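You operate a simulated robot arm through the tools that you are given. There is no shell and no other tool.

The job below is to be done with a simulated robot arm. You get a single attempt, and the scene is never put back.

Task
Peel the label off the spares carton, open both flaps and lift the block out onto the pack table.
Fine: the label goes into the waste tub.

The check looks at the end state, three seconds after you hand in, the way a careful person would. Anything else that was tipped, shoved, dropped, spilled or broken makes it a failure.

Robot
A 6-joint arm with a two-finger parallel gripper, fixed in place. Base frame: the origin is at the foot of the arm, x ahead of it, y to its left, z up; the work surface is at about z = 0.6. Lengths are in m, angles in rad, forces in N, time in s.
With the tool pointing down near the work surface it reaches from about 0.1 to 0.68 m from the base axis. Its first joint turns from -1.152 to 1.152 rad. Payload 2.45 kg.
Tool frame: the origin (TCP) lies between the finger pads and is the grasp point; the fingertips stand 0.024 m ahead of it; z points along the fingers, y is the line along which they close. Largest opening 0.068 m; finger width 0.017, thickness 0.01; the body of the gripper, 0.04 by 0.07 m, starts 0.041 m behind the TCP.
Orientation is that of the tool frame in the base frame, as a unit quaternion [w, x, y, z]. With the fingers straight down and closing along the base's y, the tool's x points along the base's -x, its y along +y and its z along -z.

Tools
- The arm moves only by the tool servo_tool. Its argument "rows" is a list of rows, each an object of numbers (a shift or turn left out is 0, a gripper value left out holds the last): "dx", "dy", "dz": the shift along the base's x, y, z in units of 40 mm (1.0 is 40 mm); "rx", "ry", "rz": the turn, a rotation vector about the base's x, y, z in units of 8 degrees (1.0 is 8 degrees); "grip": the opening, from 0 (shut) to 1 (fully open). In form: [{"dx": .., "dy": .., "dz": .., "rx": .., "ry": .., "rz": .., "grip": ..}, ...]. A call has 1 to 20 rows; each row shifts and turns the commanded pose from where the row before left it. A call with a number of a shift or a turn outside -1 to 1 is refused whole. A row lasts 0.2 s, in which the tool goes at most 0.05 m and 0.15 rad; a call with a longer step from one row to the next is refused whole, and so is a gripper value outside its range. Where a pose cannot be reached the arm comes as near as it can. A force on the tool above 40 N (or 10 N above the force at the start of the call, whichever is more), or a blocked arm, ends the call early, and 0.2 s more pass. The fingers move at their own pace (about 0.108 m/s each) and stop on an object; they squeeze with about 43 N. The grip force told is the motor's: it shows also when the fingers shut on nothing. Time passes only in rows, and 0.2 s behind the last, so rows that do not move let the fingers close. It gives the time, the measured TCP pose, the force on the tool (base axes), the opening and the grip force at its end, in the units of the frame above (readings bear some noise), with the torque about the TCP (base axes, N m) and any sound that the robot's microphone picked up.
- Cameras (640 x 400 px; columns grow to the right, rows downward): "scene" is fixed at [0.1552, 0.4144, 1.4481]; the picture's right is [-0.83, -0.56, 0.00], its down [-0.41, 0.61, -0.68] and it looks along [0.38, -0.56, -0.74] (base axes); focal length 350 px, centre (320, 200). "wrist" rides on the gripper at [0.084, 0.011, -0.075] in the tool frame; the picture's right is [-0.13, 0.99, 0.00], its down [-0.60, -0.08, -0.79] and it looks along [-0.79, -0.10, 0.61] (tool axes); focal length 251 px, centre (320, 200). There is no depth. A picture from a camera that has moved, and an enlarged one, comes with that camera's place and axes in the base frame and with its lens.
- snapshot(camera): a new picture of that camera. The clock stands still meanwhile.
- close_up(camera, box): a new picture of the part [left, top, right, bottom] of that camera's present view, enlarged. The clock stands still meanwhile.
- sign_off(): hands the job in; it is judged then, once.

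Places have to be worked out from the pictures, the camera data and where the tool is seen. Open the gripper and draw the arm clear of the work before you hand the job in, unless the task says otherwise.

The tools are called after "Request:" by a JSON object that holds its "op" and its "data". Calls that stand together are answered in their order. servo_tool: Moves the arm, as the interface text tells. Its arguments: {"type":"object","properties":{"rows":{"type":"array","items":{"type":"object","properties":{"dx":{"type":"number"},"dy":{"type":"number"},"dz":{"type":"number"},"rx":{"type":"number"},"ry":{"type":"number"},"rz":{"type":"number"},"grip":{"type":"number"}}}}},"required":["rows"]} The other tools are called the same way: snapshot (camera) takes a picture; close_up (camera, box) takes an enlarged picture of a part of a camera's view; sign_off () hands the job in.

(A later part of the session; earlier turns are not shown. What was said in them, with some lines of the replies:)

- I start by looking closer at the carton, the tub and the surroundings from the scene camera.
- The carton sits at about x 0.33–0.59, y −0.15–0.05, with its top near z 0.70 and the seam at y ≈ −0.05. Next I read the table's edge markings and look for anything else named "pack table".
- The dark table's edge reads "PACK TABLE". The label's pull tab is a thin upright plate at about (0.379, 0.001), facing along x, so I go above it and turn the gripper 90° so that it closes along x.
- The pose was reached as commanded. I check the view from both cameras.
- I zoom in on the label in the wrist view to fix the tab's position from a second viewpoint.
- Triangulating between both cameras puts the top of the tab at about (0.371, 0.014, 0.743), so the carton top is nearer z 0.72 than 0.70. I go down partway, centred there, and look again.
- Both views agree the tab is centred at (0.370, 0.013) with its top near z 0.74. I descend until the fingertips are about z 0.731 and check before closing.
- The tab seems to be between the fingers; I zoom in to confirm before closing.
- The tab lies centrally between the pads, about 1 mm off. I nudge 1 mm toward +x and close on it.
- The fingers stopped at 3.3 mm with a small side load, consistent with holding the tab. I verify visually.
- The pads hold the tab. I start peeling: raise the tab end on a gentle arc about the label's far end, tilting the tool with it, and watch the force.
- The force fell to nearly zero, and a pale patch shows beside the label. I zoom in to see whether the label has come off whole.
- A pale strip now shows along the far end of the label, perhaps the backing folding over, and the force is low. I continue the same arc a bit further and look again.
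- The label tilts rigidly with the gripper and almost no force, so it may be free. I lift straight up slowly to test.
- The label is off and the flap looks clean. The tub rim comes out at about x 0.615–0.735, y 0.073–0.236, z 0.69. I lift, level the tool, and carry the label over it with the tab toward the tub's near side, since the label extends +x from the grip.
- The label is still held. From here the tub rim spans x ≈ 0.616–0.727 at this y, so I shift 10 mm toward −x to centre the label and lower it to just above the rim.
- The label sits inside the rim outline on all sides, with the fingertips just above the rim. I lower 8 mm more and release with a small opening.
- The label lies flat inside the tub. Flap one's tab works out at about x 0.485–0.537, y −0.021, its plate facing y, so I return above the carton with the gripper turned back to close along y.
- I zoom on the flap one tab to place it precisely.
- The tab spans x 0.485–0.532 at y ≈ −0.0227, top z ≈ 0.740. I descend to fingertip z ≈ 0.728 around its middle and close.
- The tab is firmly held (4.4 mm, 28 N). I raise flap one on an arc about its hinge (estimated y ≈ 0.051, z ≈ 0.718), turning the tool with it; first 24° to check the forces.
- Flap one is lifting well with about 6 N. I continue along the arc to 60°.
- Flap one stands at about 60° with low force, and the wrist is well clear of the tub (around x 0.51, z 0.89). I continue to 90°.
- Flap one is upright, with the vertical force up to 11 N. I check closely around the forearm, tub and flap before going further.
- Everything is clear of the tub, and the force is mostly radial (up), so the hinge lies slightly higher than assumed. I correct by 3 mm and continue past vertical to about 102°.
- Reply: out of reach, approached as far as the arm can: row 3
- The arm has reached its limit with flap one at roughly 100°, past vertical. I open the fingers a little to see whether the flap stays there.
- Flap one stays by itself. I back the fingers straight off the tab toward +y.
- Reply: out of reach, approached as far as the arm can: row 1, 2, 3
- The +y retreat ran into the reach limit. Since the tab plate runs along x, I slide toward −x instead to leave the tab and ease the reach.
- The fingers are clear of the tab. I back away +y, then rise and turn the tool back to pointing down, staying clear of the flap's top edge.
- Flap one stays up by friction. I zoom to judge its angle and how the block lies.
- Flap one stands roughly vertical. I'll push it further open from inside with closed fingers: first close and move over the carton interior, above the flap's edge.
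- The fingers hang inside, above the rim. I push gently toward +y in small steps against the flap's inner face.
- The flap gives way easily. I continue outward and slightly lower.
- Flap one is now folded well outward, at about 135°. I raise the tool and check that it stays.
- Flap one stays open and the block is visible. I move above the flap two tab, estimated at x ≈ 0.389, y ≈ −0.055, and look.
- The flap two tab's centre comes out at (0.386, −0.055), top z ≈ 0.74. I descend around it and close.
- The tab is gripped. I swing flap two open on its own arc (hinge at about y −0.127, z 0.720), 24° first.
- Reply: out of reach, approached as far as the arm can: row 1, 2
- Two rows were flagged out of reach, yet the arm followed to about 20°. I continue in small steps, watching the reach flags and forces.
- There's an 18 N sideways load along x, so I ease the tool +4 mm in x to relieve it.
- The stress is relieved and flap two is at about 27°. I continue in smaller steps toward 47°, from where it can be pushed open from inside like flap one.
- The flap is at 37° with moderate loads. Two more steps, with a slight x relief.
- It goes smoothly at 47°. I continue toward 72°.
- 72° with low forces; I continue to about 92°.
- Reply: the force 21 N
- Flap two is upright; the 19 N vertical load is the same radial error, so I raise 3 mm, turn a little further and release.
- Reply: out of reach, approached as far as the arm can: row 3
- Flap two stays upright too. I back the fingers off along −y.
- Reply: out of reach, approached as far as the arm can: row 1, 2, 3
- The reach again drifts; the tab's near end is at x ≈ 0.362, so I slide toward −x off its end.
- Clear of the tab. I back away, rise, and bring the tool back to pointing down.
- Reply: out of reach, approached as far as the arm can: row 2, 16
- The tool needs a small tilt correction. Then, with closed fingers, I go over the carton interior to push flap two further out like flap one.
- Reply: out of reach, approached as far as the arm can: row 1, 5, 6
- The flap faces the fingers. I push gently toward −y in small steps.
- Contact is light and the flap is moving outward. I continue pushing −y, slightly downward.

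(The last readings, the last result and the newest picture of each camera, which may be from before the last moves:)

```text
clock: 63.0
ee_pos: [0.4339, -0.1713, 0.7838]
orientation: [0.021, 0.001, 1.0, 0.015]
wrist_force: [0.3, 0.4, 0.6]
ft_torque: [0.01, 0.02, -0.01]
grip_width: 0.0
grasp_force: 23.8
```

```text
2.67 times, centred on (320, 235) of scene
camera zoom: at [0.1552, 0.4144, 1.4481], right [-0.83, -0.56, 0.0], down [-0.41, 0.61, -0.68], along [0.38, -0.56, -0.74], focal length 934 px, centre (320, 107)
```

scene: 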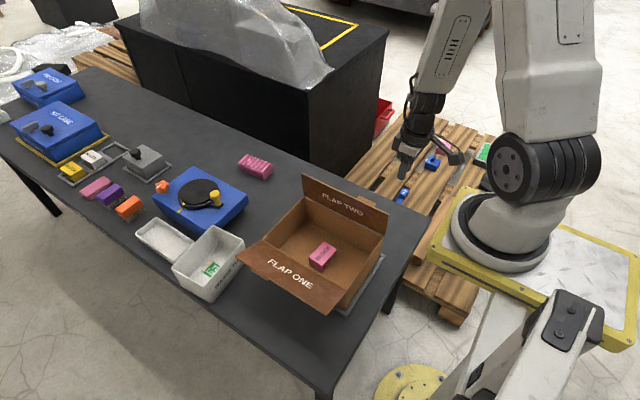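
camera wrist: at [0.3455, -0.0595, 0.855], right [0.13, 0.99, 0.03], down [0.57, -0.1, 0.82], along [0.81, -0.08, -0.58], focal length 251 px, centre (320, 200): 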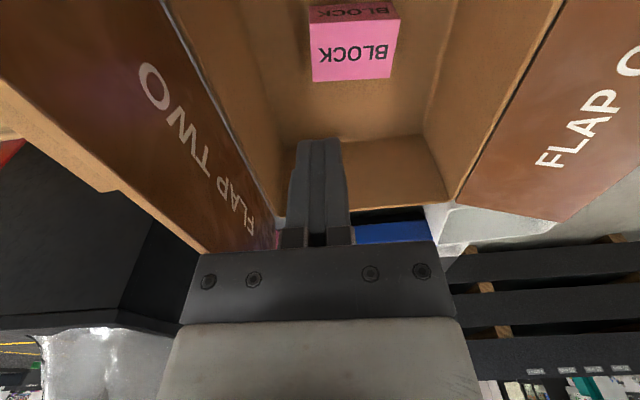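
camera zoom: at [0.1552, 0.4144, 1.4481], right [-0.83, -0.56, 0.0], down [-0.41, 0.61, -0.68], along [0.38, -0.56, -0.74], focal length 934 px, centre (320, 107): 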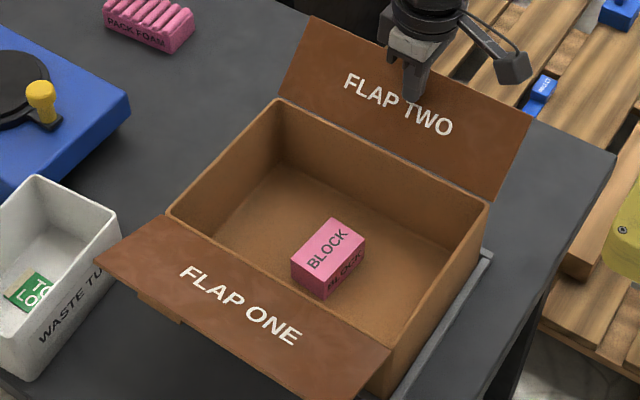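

Both flaps are now folded well outward. I rise and move back over the carton to look at the block, correcting the small tool tilt on the way.

Request:
{"op": "servo_tool", "data": {"rows": [{"dz": 0.4, "dy": 0.1}, {"dz": 0.8, "dy": 0.2}, {"dz": 0.8, "dy": 0.6}, {"dz": 0.6, "dy": 0.8}, {"dy": 0.9}, {"dy": 0.9}, {"dx": -0.5, "grip": 1.0, "rx": -0.2, "ry": 0.3}, {"dx": -0.3}, {}]}}

Request:
{"op": "snapshot", "data": {"camera": "wrist"}}

Request:
{"op": "close_up", "data": {"camera": "scene", "box": [230, 160, 410, 310]}}

```text
clock: 65.0
ee_pos: [0.4013, 0.0082, 0.8735]
orientation: [0.017, 0.002, 1.0, 0.015]
wrist_force: [0.7, 0.1, 0.2]
ft_torque: [-0.02, 0.0, 0.03]
grip_width: 0.0679
grasp_force: 0.0
out of reach, approached as far as the arm can: row 4, 7, 8
```

```text
taken
camera wrist: at [0.3142, 0.0173, 0.9461], right [0.13, 0.99, 0.03], down [0.58, -0.1, 0.81], along [0.81, -0.09, -0.58], focal length 251 px, centre (320, 200)
```

wrist: 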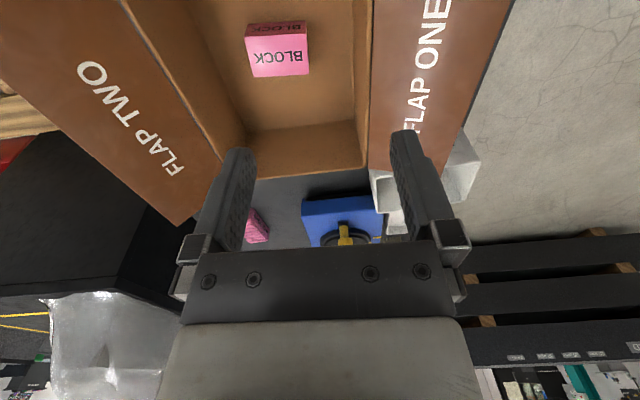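

```text
2.67 times, centred on (320, 235) of scene
camera zoom: at [0.1552, 0.4144, 1.4481], right [-0.83, -0.56, 0.0], down [-0.41, 0.61, -0.68], along [0.38, -0.56, -0.74], focal length 934 px, centre (320, 107)
```

zoom: 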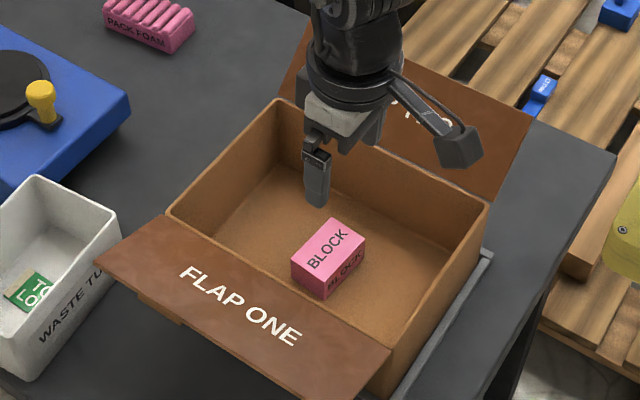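

Now I measure the block closely from the wrist view.

Request:
{"op": "close_up", "data": {"camera": "wrist", "box": [200, 0, 360, 120]}}

Request:
{"op": "close_up", "data": {"camera": "scene", "box": [300, 230, 360, 275]}}

```text
3.33 times, centred on (280, 60) of wrist
camera zoom: at [0.3142, 0.0173, 0.9461], right [0.13, 0.99, 0.03], down [0.58, -0.1, 0.81], along [0.81, -0.09, -0.58], focal length 838 px, centre (453, 667)
```

zoom: 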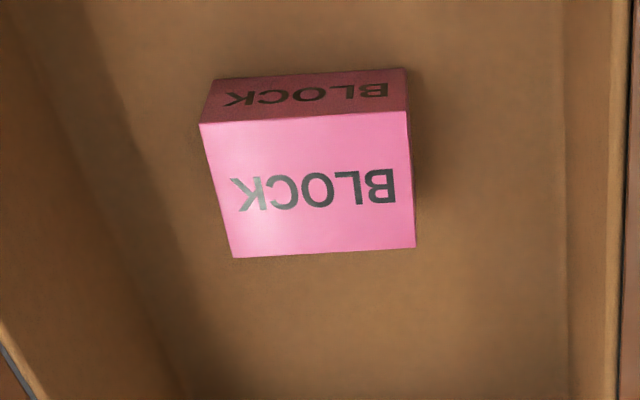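

```text
8.89 times, centred on (330, 252) of scene
camera zoom: at [0.1552, 0.4144, 1.4481], right [-0.83, -0.56, 0.0], down [-0.41, 0.61, -0.68], along [0.38, -0.56, -0.74], focal length 3112 px, centre (231, -267)
```

zoom: 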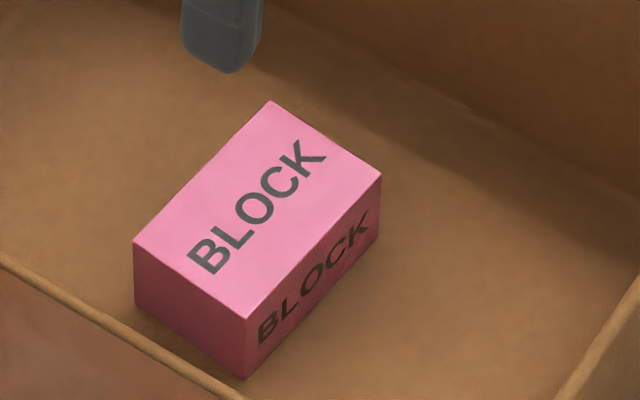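

The block is about 44 × 67 × 34 mm, centred near (0.447, −0.039), top z ≈ 0.644, turned about −5°. The short side needs a grip along x. The wrist camera would foul the carton wall, so I'll yaw about 85° and tilt 20°; first I rise and yaw.

Request:
{"op": "servo_tool", "data": {"rows": [{"dz": 0.5}, {"dz": 0.5, "dx": 0.2, "dy": -0.2, "rz": 0.5}, {"dx": 0.2, "dy": -0.2, "rz": 0.9}, {"dx": 0.2, "dy": -0.2, "rz": 0.9}, {"dx": 0.2, "dy": -0.2, "rz": 0.9}, {"dx": 0.2, "dy": -0.2, "rz": 0.9}, {"dx": 0.15, "dy": -0.2, "rz": 0.9}, {"rz": 0.9}, {"rz": 0.9}, {"rz": 0.9}, {"rz": 0.9}, {"rz": 0.9}, {"rz": 0.9}, {"rz": 0.2}, {}]}}

Request:
{"op": "snapshot", "data": {"camera": "wrist"}}

Request:
{"op": "snapshot", "data": {"camera": "scene"}}

```text
clock: 68.2
ee_pos: [0.3971, -0.0023, 0.8615]
orientation: [0.001, -0.665, 0.746, 0.025]
wrist_force: [0.1, -0.3, 0.6]
ft_torque: [-0.04, 0.04, -0.02]
grip_width: 0.0681
grasp_force: 0.0
out of reach, approached as far as the arm can: row 1, 2, 3, 6, 7, 8, 9, 10, 11, 12, 13
```

```text
taken
camera wrist: at [0.3783, -0.0874, 0.9343], right [-0.97, 0.24, 0.04], down [0.17, 0.56, 0.81], along [0.17, 0.79, -0.59], focal length 251 px, centre (320, 200)
```

wrist: 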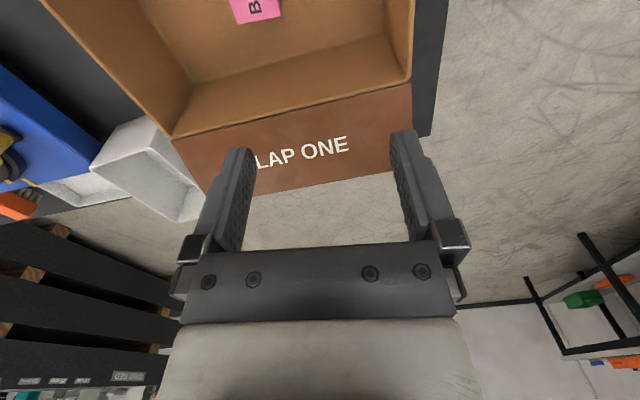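

```text
taken
```

scene: 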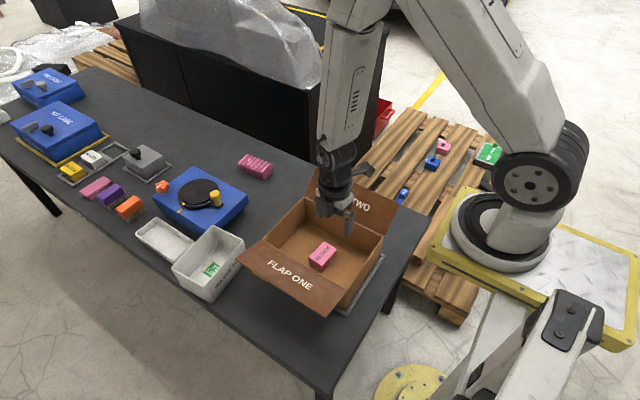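

The yaw was achieved, but the position lagged with reach flags. I test a plain small translation to understand the limit.

Request:
{"op": "servo_tool", "data": {"rows": [{"dx": 0.25}, {"dx": 0.25}, {}]}}

Request:
{"op": "servo_tool", "data": {"rows": [{"dz": 0.25}, {"dz": 0.25}, {}]}}

```text
clock: 69.0
ee_pos: [0.4103, -0.0004, 0.8542]
orientation: [0.003, -0.664, 0.747, 0.025]
wrist_force: [0.4, 0.3, 0.7]
ft_torque: [-0.03, -0.02, 0.0]
grip_width: 0.0681
grasp_force: 0.1
out of reach, approached as far as the arm can: row 1, 2
```

```text
clock: 69.8
ee_pos: [0.4, 0.0019, 0.8628]
orientation: [0.002, -0.664, 0.747, 0.024]
wrist_force: [0.2, -0.8, 0.3]
ft_torque: [-0.02, -0.01, 0.04]
grip_width: 0.068
grasp_force: 0.0
out of reach, approached as far as the arm can: row 1, 2
```

The motion is confined to an arc, which looks like the wrist being near-singular (tool aligned with the forearm). The 20° tilt I want for the pick anyway should take it off that, so I tilt first and see whether the tool then follows.

Request:
{"op": "servo_tool", "data": {"rows": [{"rx": -0.8}, {"rx": -0.85, "ry": 0.1}, {"rx": -0.85, "ry": 0.1}, {}]}}

Request:
{"op": "servo_tool", "data": {"rows": [{"dz": 0.3}, {"dx": 0.3}, {"dx": 0.3}, {}]}}

```text
clock: 70.8
ee_pos: [0.4234, 0.0008, 0.8624]
orientation: [-0.033, -0.66, 0.744, -0.101]
wrist_force: [-0.1, 0.2, 0.4]
ft_torque: [-0.03, 0.01, 0.01]
grip_width: 0.068
grasp_force: 0.1
out of reach, approached as far as the arm can: row 1, 2, 3
```

```text
clock: 71.8
ee_pos: [0.4481, 0.0002, 0.8744]
orientation: [-0.033, -0.659, 0.744, -0.101]
wrist_force: [-0.1, -1.3, -0.1]
ft_torque: [0.0, -0.01, -0.01]
grip_width: 0.068
grasp_force: 0.0
```

The tool now follows. I apply the remaining rotation to reach the wanted pose (20° lean, closing line at −5°) and move above the block.

Request:
{"op": "servo_tool", "data": {"rows": [{"rx": -0.36, "ry": 0.29, "rz": 0.037, "dx": 0.1}, {"rx": -0.36, "ry": 0.29, "rz": 0.037, "dy": -0.3}, {"rx": -0.36, "ry": 0.29, "rz": 0.037, "dy": -0.4}, {"dy": -0.28, "dx": -0.1}, {}]}}

Request:
{"op": "snapshot", "data": {"camera": "wrist"}}

Request:
{"op": "close_up", "data": {"camera": "scene", "box": [230, 160, 410, 310]}}

```text
clock: 73.0
ee_pos: [0.4493, -0.0391, 0.8764]
orientation: [-0.126, -0.666, 0.726, -0.117]
wrist_force: [0.6, -0.7, 0.2]
ft_torque: [-0.03, 0.0, 0.02]
grip_width: 0.068
grasp_force: 0.1
```

```text
taken
camera wrist: at [0.4325, -0.0922, 0.9756], right [-0.98, 0.21, -0.05], down [0.15, 0.83, 0.54], along [0.15, 0.52, -0.84], focal length 251 px, centre (320, 200)
```

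wrist: 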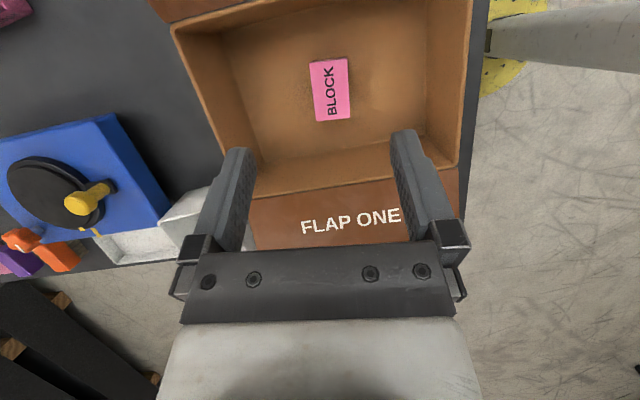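

```text
2.67 times, centred on (320, 235) of scene
camera zoom: at [0.1552, 0.4144, 1.4481], right [-0.83, -0.56, 0.0], down [-0.41, 0.61, -0.68], along [0.38, -0.56, -0.74], focal length 934 px, centre (320, 107)
```

zoom: 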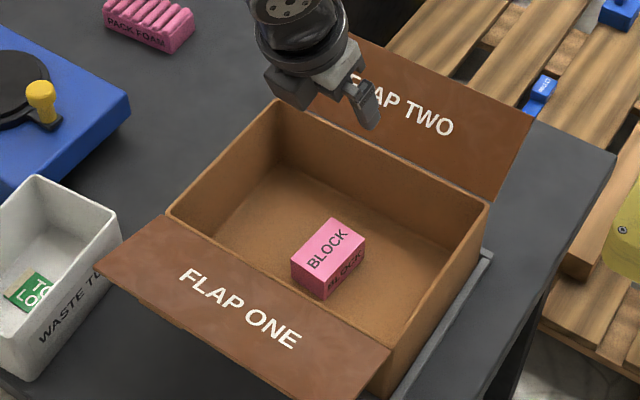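

Orientation is as wanted. I re-measure the block from this viewpoint.

Request:
{"op": "close_up", "data": {"camera": "wrist", "box": [270, 40, 390, 130]}}

```text
4.44 times, centred on (330, 85) of wrist
camera zoom: at [0.4325, -0.0922, 0.9756], right [-0.98, 0.21, -0.05], down [0.15, 0.83, 0.54], along [0.15, 0.52, -0.84], focal length 1118 px, centre (276, 711)
```

zoom: 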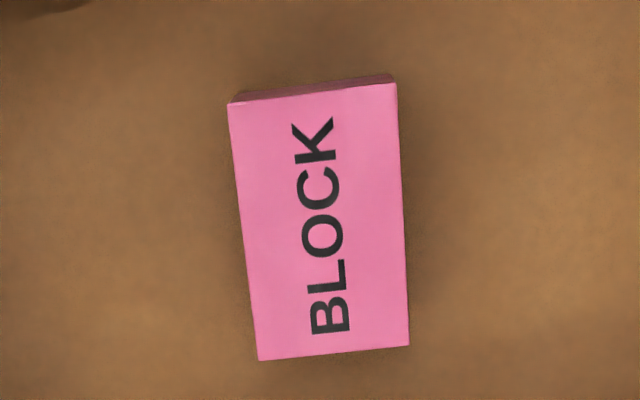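

The block centre is (0.445, −0.0365), its yaw matching the gripper. I descend partway, with the open fingers straddling its short side, and check.

Request:
{"op": "servo_tool", "data": {"rows": [{"dx": -0.1, "dy": 0.065, "dz": -0.5}, {"dz": -0.8}, {"dz": -0.8}, {"dz": -0.8}, {"dz": -0.8}, {"dz": -0.7}, {}]}}

Request:
{"op": "snapshot", "data": {"camera": "wrist"}}

Request:
{"op": "close_up", "data": {"camera": "scene", "box": [230, 160, 410, 310]}}

```text
clock: 74.6
ee_pos: [0.4459, -0.0376, 0.6998]
orientation: [-0.126, -0.665, 0.726, -0.118]
wrist_force: [-0.5, -0.5, 0.4]
ft_torque: [0.01, 0.0, -0.03]
grip_width: 0.068
grasp_force: 0.1
```

```text
taken
camera wrist: at [0.4289, -0.089, 0.7986], right [-0.98, 0.21, -0.05], down [0.15, 0.83, 0.54], along [0.15, 0.52, -0.84], focal length 251 px, centre (320, 200)
```

wrist: 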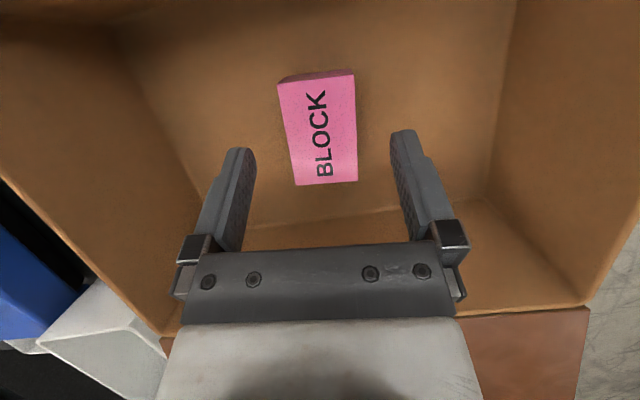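

```text
2.67 times, centred on (320, 235) of scene
camera zoom: at [0.1552, 0.4144, 1.4481], right [-0.83, -0.56, 0.0], down [-0.41, 0.61, -0.68], along [0.38, -0.56, -0.74], focal length 934 px, centre (320, 107)
```

zoom: 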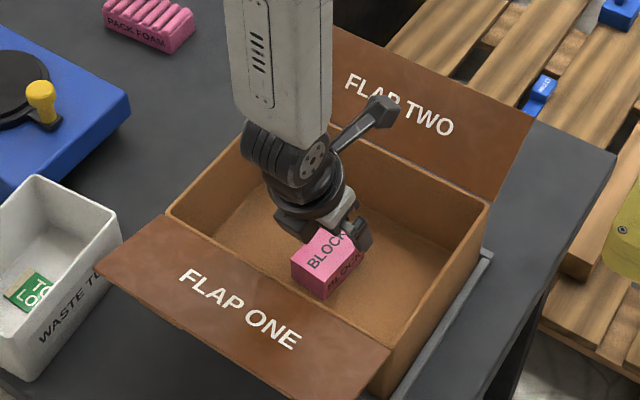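

The block lies centred between the fingers. I descend to grasp height (fingertips near z 0.622) and close on it.

Request:
{"op": "servo_tool", "data": {"rows": [{"dz": -0.5, "dx": 0.03}, {"dz": -0.5}, {"dz": -0.3}, {}, {"grip": 0.7}, {"grip": 0.5}, {"grip": 0.3}, {}, {}]}}

Request:
{"op": "snapshot", "data": {"camera": "wrist"}}

Request:
{"op": "close_up", "data": {"camera": "scene", "box": [230, 160, 410, 310]}}

```text
clock: 76.6
ee_pos: [0.4461, -0.0376, 0.6458]
orientation: [-0.127, -0.666, 0.726, -0.118]
wrist_force: [0.0, 0.1, 0.5]
ft_torque: [0.0, 0.05, -0.01]
grip_width: 0.0448
grasp_force: 43.8
```

```text
taken
camera wrist: at [0.4298, -0.0896, 0.7468], right [-0.98, 0.21, -0.05], down [0.15, 0.83, 0.54], along [0.15, 0.52, -0.84], focal length 251 px, centre (320, 200)
```

wrist: 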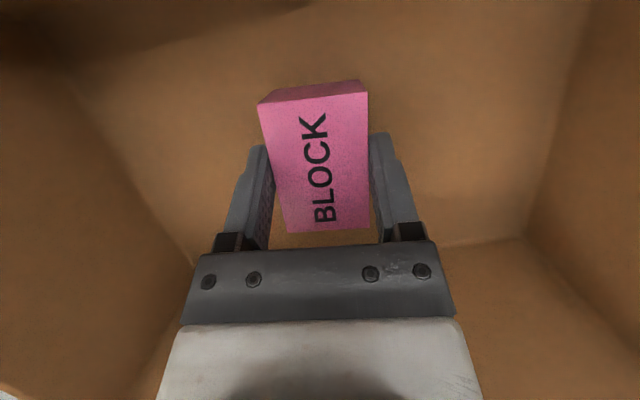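

```text
2.67 times, centred on (320, 235) of scene
camera zoom: at [0.1552, 0.4144, 1.4481], right [-0.83, -0.56, 0.0], down [-0.41, 0.61, -0.68], along [0.38, -0.56, -0.74], focal length 934 px, centre (320, 107)
```

zoom: 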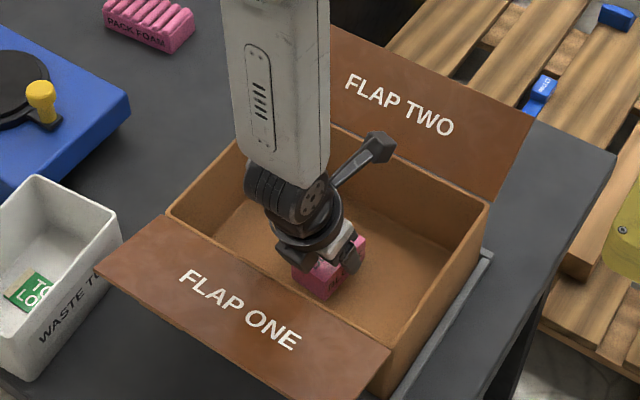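

The block is held (44.8 mm, 44 N). I lift it straight up out of the carton.

Request:
{"op": "servo_tool", "data": {"rows": [{"dz": 0.2}, {"dz": 0.4}, {"dz": 0.7}, {"dz": 0.8}, {"dz": 0.8}, {"dz": 0.8}, {"dz": 0.8}, {"dz": 0.8}, {"dz": 0.6}, {}]}}

Request:
{"op": "snapshot", "data": {"camera": "wrist"}}

Request:
{"op": "snapshot", "data": {"camera": "scene"}}

```text
clock: 78.8
ee_pos: [0.4454, -0.0375, 0.8838]
orientation: [-0.127, -0.665, 0.726, -0.118]
wrist_force: [0.5, 0.4, -3.1]
ft_torque: [0.04, 0.05, 0.02]
grip_width: 0.0447
grasp_force: 43.4
```

```text
taken
camera wrist: at [0.4291, -0.0893, 0.9839], right [-0.98, 0.21, -0.05], down [0.15, 0.83, 0.54], along [0.15, 0.52, -0.84], focal length 251 px, centre (320, 200)
```

wrist: 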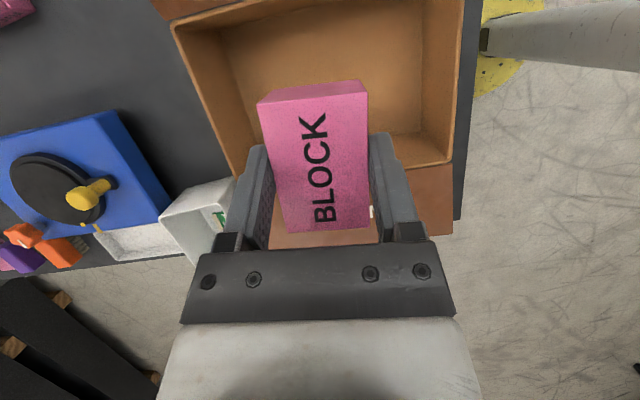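

```text
taken
```

scene: 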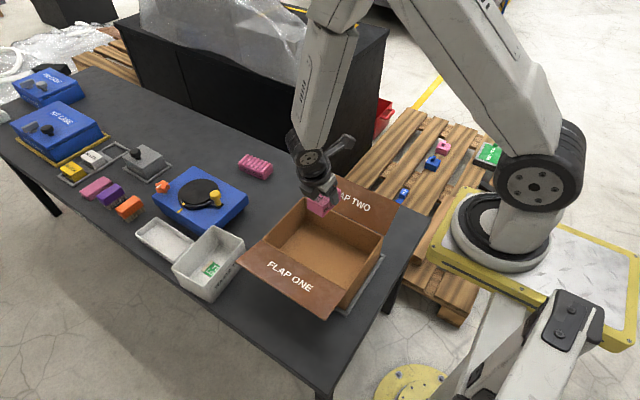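

The block is out and steady. I carry it forward over flap one toward the free table area near (0.45, 0.19), turning the tool back so the block's long side lies along x; a few rows first to check reach.

Request:
{"op": "servo_tool", "data": {"rows": [{"dy": 0.3, "rz": -0.5}, {"dy": 0.475, "rz": -0.9}, {"dy": 0.475, "rz": -0.9}, {"dy": 0.475, "rz": -0.9}, {}]}}

```text
clock: 80.0
ee_pos: [0.4477, 0.0314, 0.8824]
orientation: [-0.15, -0.487, 0.856, -0.087]
wrist_force: [-0.9, -0.1, -3.7]
ft_torque: [0.03, 0.04, 0.01]
grip_width: 0.0446
grasp_force: 43.0
```

No reach flags. I continue the carry and turn.

Request:
{"op": "servo_tool", "data": {"rows": [{"dy": 0.475, "rz": -0.9}, {"dy": 0.475, "rz": -0.9}, {"dy": 0.475, "rz": -0.9}, {"dy": 0.475, "rz": -0.9}, {"dy": 0.475, "rz": -0.9}, {"dy": 0.475, "rz": -0.9}, {"dy": 0.475, "rz": -0.9}, {"dy": 0.475, "rz": -0.9}, {"dy": 0.15, "rz": -0.2}, {}]}}

Request:
{"op": "snapshot", "data": {"camera": "wrist"}}

Request:
{"op": "snapshot", "data": {"camera": "scene"}}

```text
clock: 82.2
ee_pos: [0.4452, 0.1888, 0.8838]
orientation: [-0.172, -0.001, 0.985, -0.001]
wrist_force: [0.1, 0.3, -2.7]
ft_torque: [0.0, 0.01, -0.02]
grip_width: 0.0447
grasp_force: 43.1
```

```text
taken
camera wrist: at [0.3916, 0.2011, 0.9828], right [0.12, 0.99, -0.05], down [0.84, -0.07, 0.54], along [0.53, -0.1, -0.84], focal length 251 px, centre (320, 200)
```

wrist: 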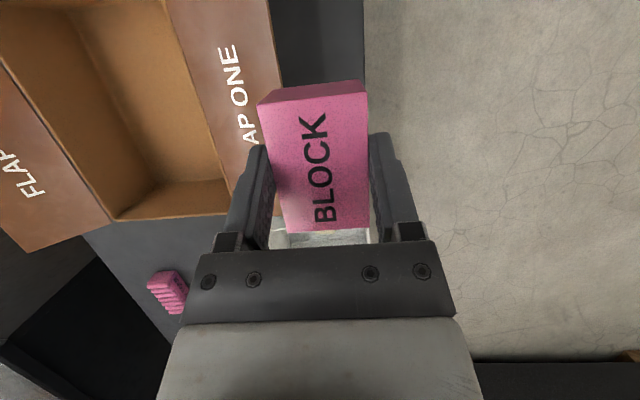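

```text
taken
```

scene: 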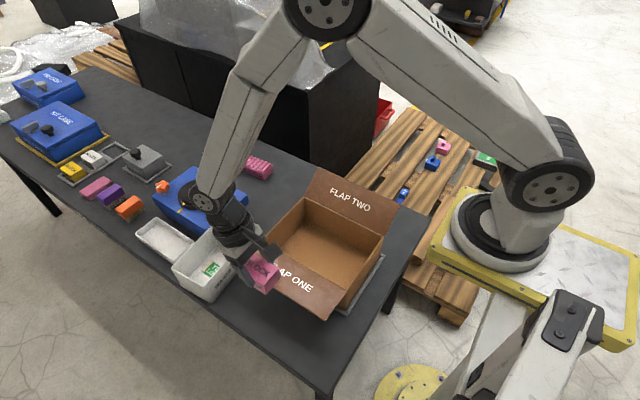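

The block is above the front of the table. Flap one has settled almost level, with its edge at y ≈ 0.145, and the table edge is at y ≈ 0.24, so I aim for y = 0.197. I lower to a little above the table and check clearances.

Request:
{"op": "servo_tool", "data": {"rows": [{"dy": 0.2, "dz": -0.4}, {"dz": -0.8}, {"dz": -0.8}, {"dz": -0.8}, {"dz": -0.7}, {}]}}

Request:
{"op": "snapshot", "data": {"camera": "wrist"}}

Request:
{"op": "close_up", "data": {"camera": "scene", "box": [180, 190, 380, 350]}}

```text
clock: 83.6
ee_pos: [0.4451, 0.198, 0.743]
orientation: [-0.173, -0.002, 0.985, -0.002]
wrist_force: [0.4, 1.2, -2.4]
ft_torque: [-0.04, -0.04, 0.01]
grip_width: 0.0446
grasp_force: 43.2
```

```text
taken
camera wrist: at [0.3918, 0.2084, 0.8423], right [0.12, 0.99, -0.05], down [0.84, -0.07, 0.54], along [0.53, -0.1, -0.84], focal length 251 px, centre (320, 200)
```

wrist: 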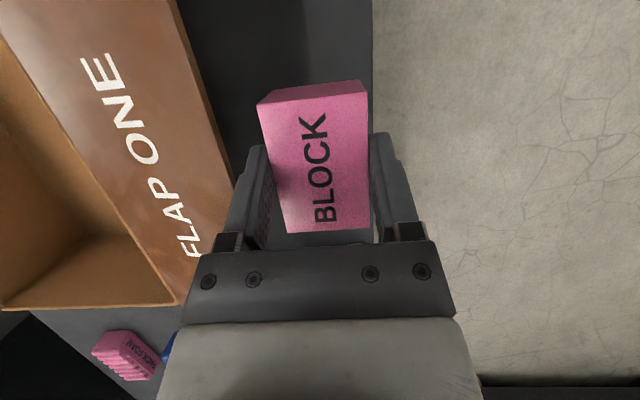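

```text
2.50 times, centred on (280, 270) of scene
camera zoom: at [0.1552, 0.4144, 1.4481], right [-0.83, -0.56, 0.0], down [-0.41, 0.61, -0.68], along [0.38, -0.56, -0.74], focal length 875 px, centre (420, 25)
```

zoom: 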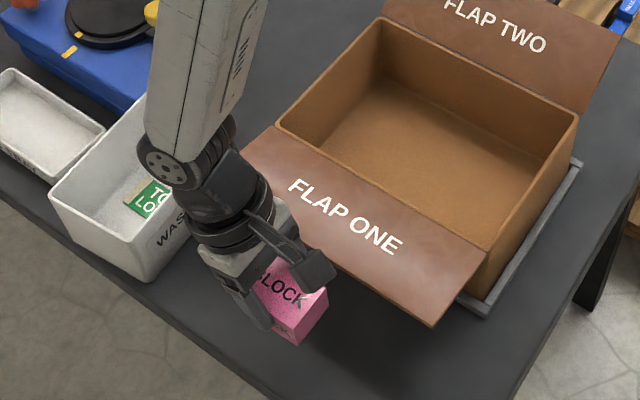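

There's about 2 cm of clearance to flap one's edge and 2 cm from the block to the table edge, and the wrist is well above the tub. I lower to just above the table.

Request:
{"op": "servo_tool", "data": {"rows": [{"dz": -0.7}, {"dz": -0.7}, {"dz": -0.5}, {"dz": -0.35}, {}]}}

Request:
{"op": "close_up", "data": {"camera": "scene", "box": [180, 190, 380, 350]}}

Request:
{"op": "snapshot", "data": {"camera": "wrist"}}

```text
clock: 84.8
ee_pos: [0.4461, 0.1974, 0.6528]
orientation: [-0.174, -0.002, 0.985, -0.002]
wrist_force: [-1.4, -0.2, -2.4]
ft_torque: [0.0, 0.03, 0.01]
grip_width: 0.0448
grasp_force: 43.8
```

```text
2.50 times, centred on (280, 270) of scene
camera zoom: at [0.1552, 0.4144, 1.4481], right [-0.83, -0.56, 0.0], down [-0.41, 0.61, -0.68], along [0.38, -0.56, -0.74], focal length 875 px, centre (420, 25)
```

zoom: 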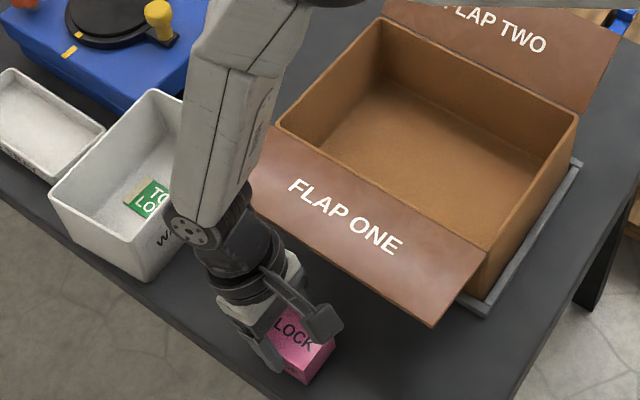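

```text
taken
camera wrist: at [0.3919, 0.2091, 0.7527], right [0.12, 0.99, -0.05], down [0.84, -0.07, 0.54], along [0.53, -0.1, -0.84], focal length 251 px, centre (320, 200)
```

wrist: 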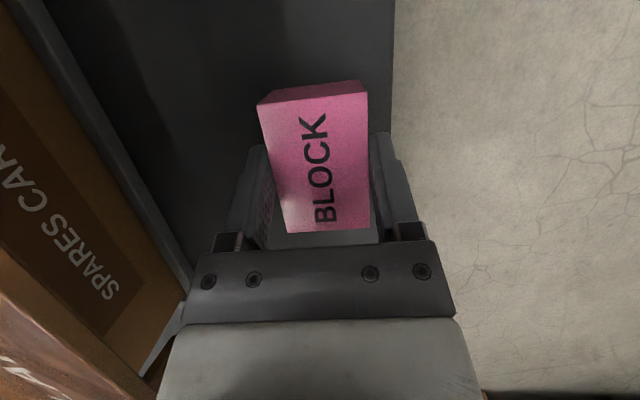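

I lower in small steps and watch the vertical force for contact.

Request:
{"op": "servo_tool", "data": {"rows": [{"dz": -0.1}, {"dz": -0.1}, {"dz": -0.05}, {}]}}

Request:
{"op": "servo_tool", "data": {"rows": [{"dz": -0.05}, {"dz": -0.05}, {}]}}

```text
clock: 85.8
ee_pos: [0.4468, 0.1983, 0.643]
orientation: [-0.173, -0.003, 0.985, -0.002]
wrist_force: [-0.5, -0.2, -2.5]
ft_torque: [-0.01, 0.0, 0.0]
grip_width: 0.0448
grasp_force: 42.8
```

```text
clock: 86.6
ee_pos: [0.447, 0.1981, 0.6394]
orientation: [-0.173, -0.002, 0.985, -0.001]
wrist_force: [-3.6, -8.3, 32.6]
ft_torque: [0.0, 0.19, 0.03]
grip_width: 0.0447
grasp_force: 42.5
```

The block touches the table (33 N). I ease up about 1.5 mm, then open gently.

Request:
{"op": "servo_tool", "data": {"rows": [{"dz": 0.04}, {}]}}

Request:
{"op": "servo_tool", "data": {"rows": [{"grip": 0.72}, {"grip": 0.8}, {"grip": 0.85}, {}]}}

Request:
{"op": "snapshot", "data": {"camera": "wrist"}}

Request:
{"op": "close_up", "data": {"camera": "scene", "box": [180, 190, 380, 350]}}

```text
clock: 87.2
ee_pos: [0.446, 0.1977, 0.6398]
orientation: [-0.172, -0.002, 0.985, -0.002]
wrist_force: [1.0, 1.4, -2.0]
ft_torque: [0.0, -0.04, 0.02]
grip_width: 0.0446
grasp_force: 43.3
```

```text
clock: 88.2
ee_pos: [0.4464, 0.1988, 0.6412]
orientation: [-0.173, -0.002, 0.985, -0.002]
wrist_force: [0.1, -0.2, 0.2]
ft_torque: [0.02, 0.01, 0.01]
grip_width: 0.058
grasp_force: 0.0
```

```text
taken
camera wrist: at [0.3918, 0.2087, 0.7409], right [0.12, 0.99, -0.05], down [0.84, -0.07, 0.54], along [0.53, -0.1, -0.84], focal length 251 px, centre (320, 200)
```

wrist: 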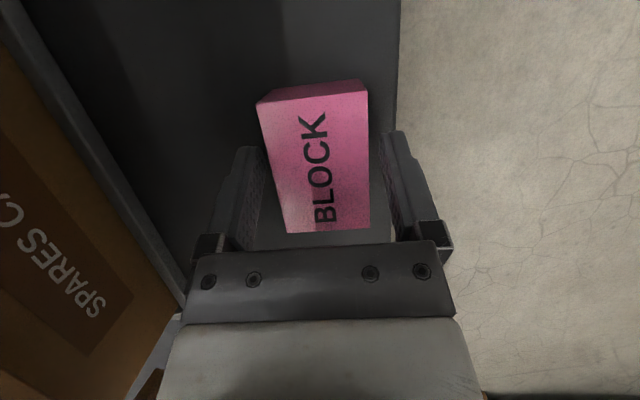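

```text
2.50 times, centred on (280, 270) of scene
camera zoom: at [0.1552, 0.4144, 1.4481], right [-0.83, -0.56, 0.0], down [-0.41, 0.61, -0.68], along [0.38, -0.56, -0.74], focal length 875 px, centre (420, 25)
```

zoom: 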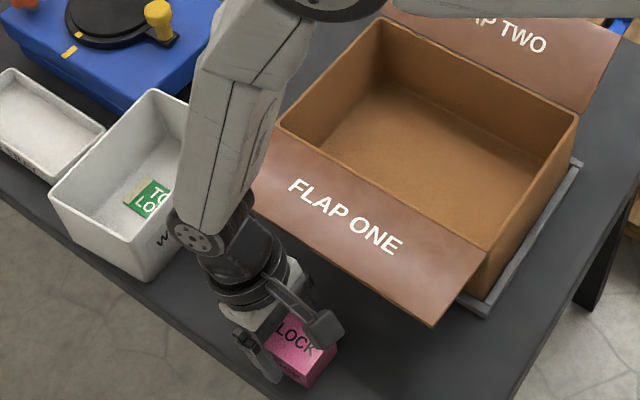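

The block rests free with a gap on both sides. I raise the tool straight up.

Request:
{"op": "servo_tool", "data": {"rows": [{"dz": 0.2}, {"dz": 0.4}, {"dz": 0.6}, {"dz": 0.8}, {"dz": 0.8}, {"dz": 0.9}, {"dz": 0.9}, {"dz": 0.9}, {"dz": 0.8}, {}]}}

Request:
{"op": "snapshot", "data": {"camera": "wrist"}}

Request:
{"op": "snapshot", "data": {"camera": "scene"}}

```text
clock: 90.4
ee_pos: [0.4459, 0.198, 0.8916]
orientation: [-0.172, -0.002, 0.985, -0.001]
wrist_force: [-0.3, 0.3, 0.3]
ft_torque: [-0.01, 0.01, 0.05]
grip_width: 0.0579
grasp_force: 0.0
```

```text
taken
camera wrist: at [0.3912, 0.2088, 0.9926], right [0.12, 0.99, -0.05], down [0.84, -0.07, 0.54], along [0.53, -0.1, -0.84], focal length 251 px, centre (320, 200)
```

wrist: 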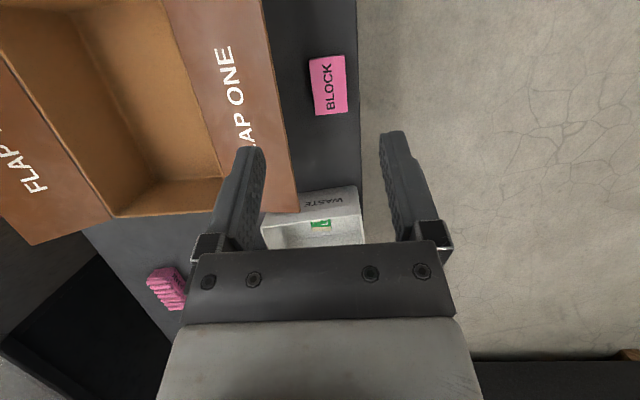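

```text
taken
```

scene: 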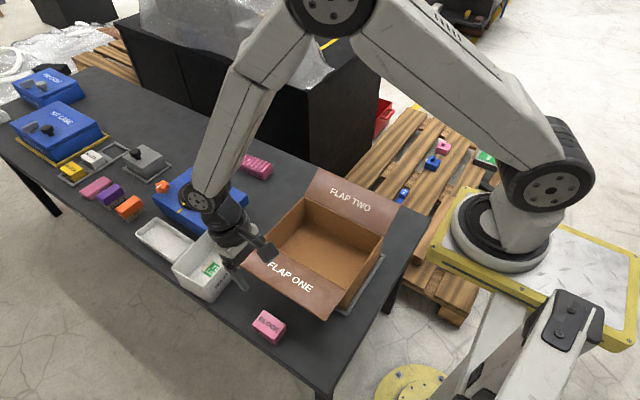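

The block lies flat on the pack table, with the label in the tub and both flaps open. I open the gripper fully and draw the arm up and away.

Request:
{"op": "servo_tool", "data": {"rows": [{"dz": 0.8, "grip": 1.0}, {"dz": 0.8}, {"dy": -0.5}, {"dy": -0.9}, {"dy": -0.9}, {"dy": -0.9}, {"dy": -0.9}, {"dy": -0.9}, {"dy": -0.9}, {"dy": -0.9}, {"dy": -0.9}, {"dy": -0.9}, {"dy": -0.6}, {}]}}

Request:
{"op": "snapshot", "data": {"camera": "scene"}}

Request:
{"op": "close_up", "data": {"camera": "scene", "box": [160, 170, 410, 370]}}

```text
clock: 93.4
ee_pos: [0.4446, -0.1697, 0.9565]
orientation: [-0.172, -0.002, 0.985, -0.001]
wrist_force: [0.1, 0.1, 0.5]
ft_torque: [-0.02, 0.04, 0.01]
grip_width: 0.0676
grasp_force: 0.1
```

```text
taken
```

scene: 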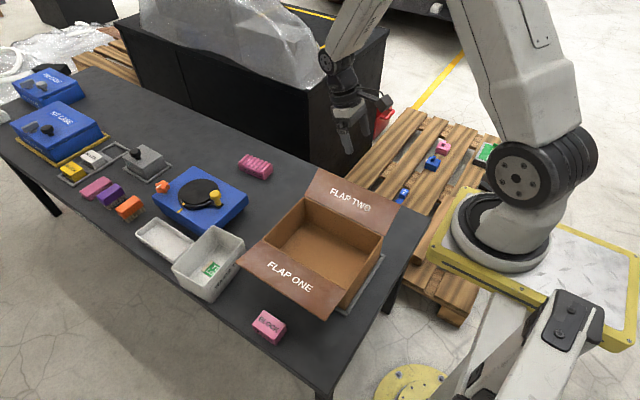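

```text
2.00 times, centred on (285, 270) of scene
camera zoom: at [0.1552, 0.4144, 1.4481], right [-0.83, -0.56, 0.0], down [-0.41, 0.61, -0.68], along [0.38, -0.56, -0.74], focal length 700 px, centre (390, 60)
```

zoom: 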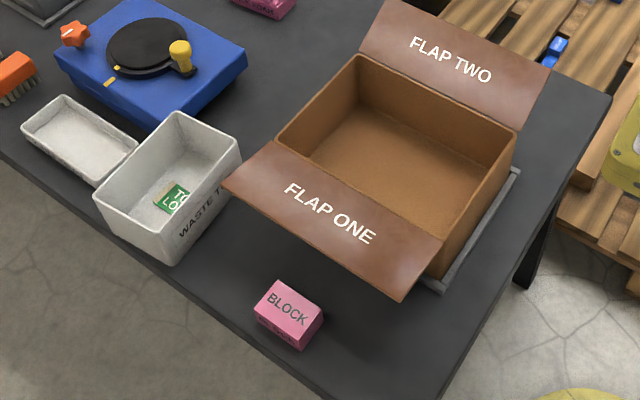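

The label is in the waste tub, both flaps lie open, and the block rests on the pack table. The carton is still in its tray, nothing else has moved, and the arm is clear with the gripper open, so I hand in.

Request:
{"op": "sign_off", "data": {}}

```text
The job is handed in.
```

The job is done and handed in; I don't have the check's verdict. From the last pictures:

- **Label:** it came off in one piece and lies flat inside the waste tub.
- **Flaps:** flap one lies almost level and flap two is folded well outward. Both stayed open when I let go.
- **Block:** it rests flat on the front of the pack table, about 2 cm from the table's edge.
- **Rest of the scene:** the carton is still in its tray, and I saw nothing else tipped or moved.

The arm is clear of the work with the gripper fully open.
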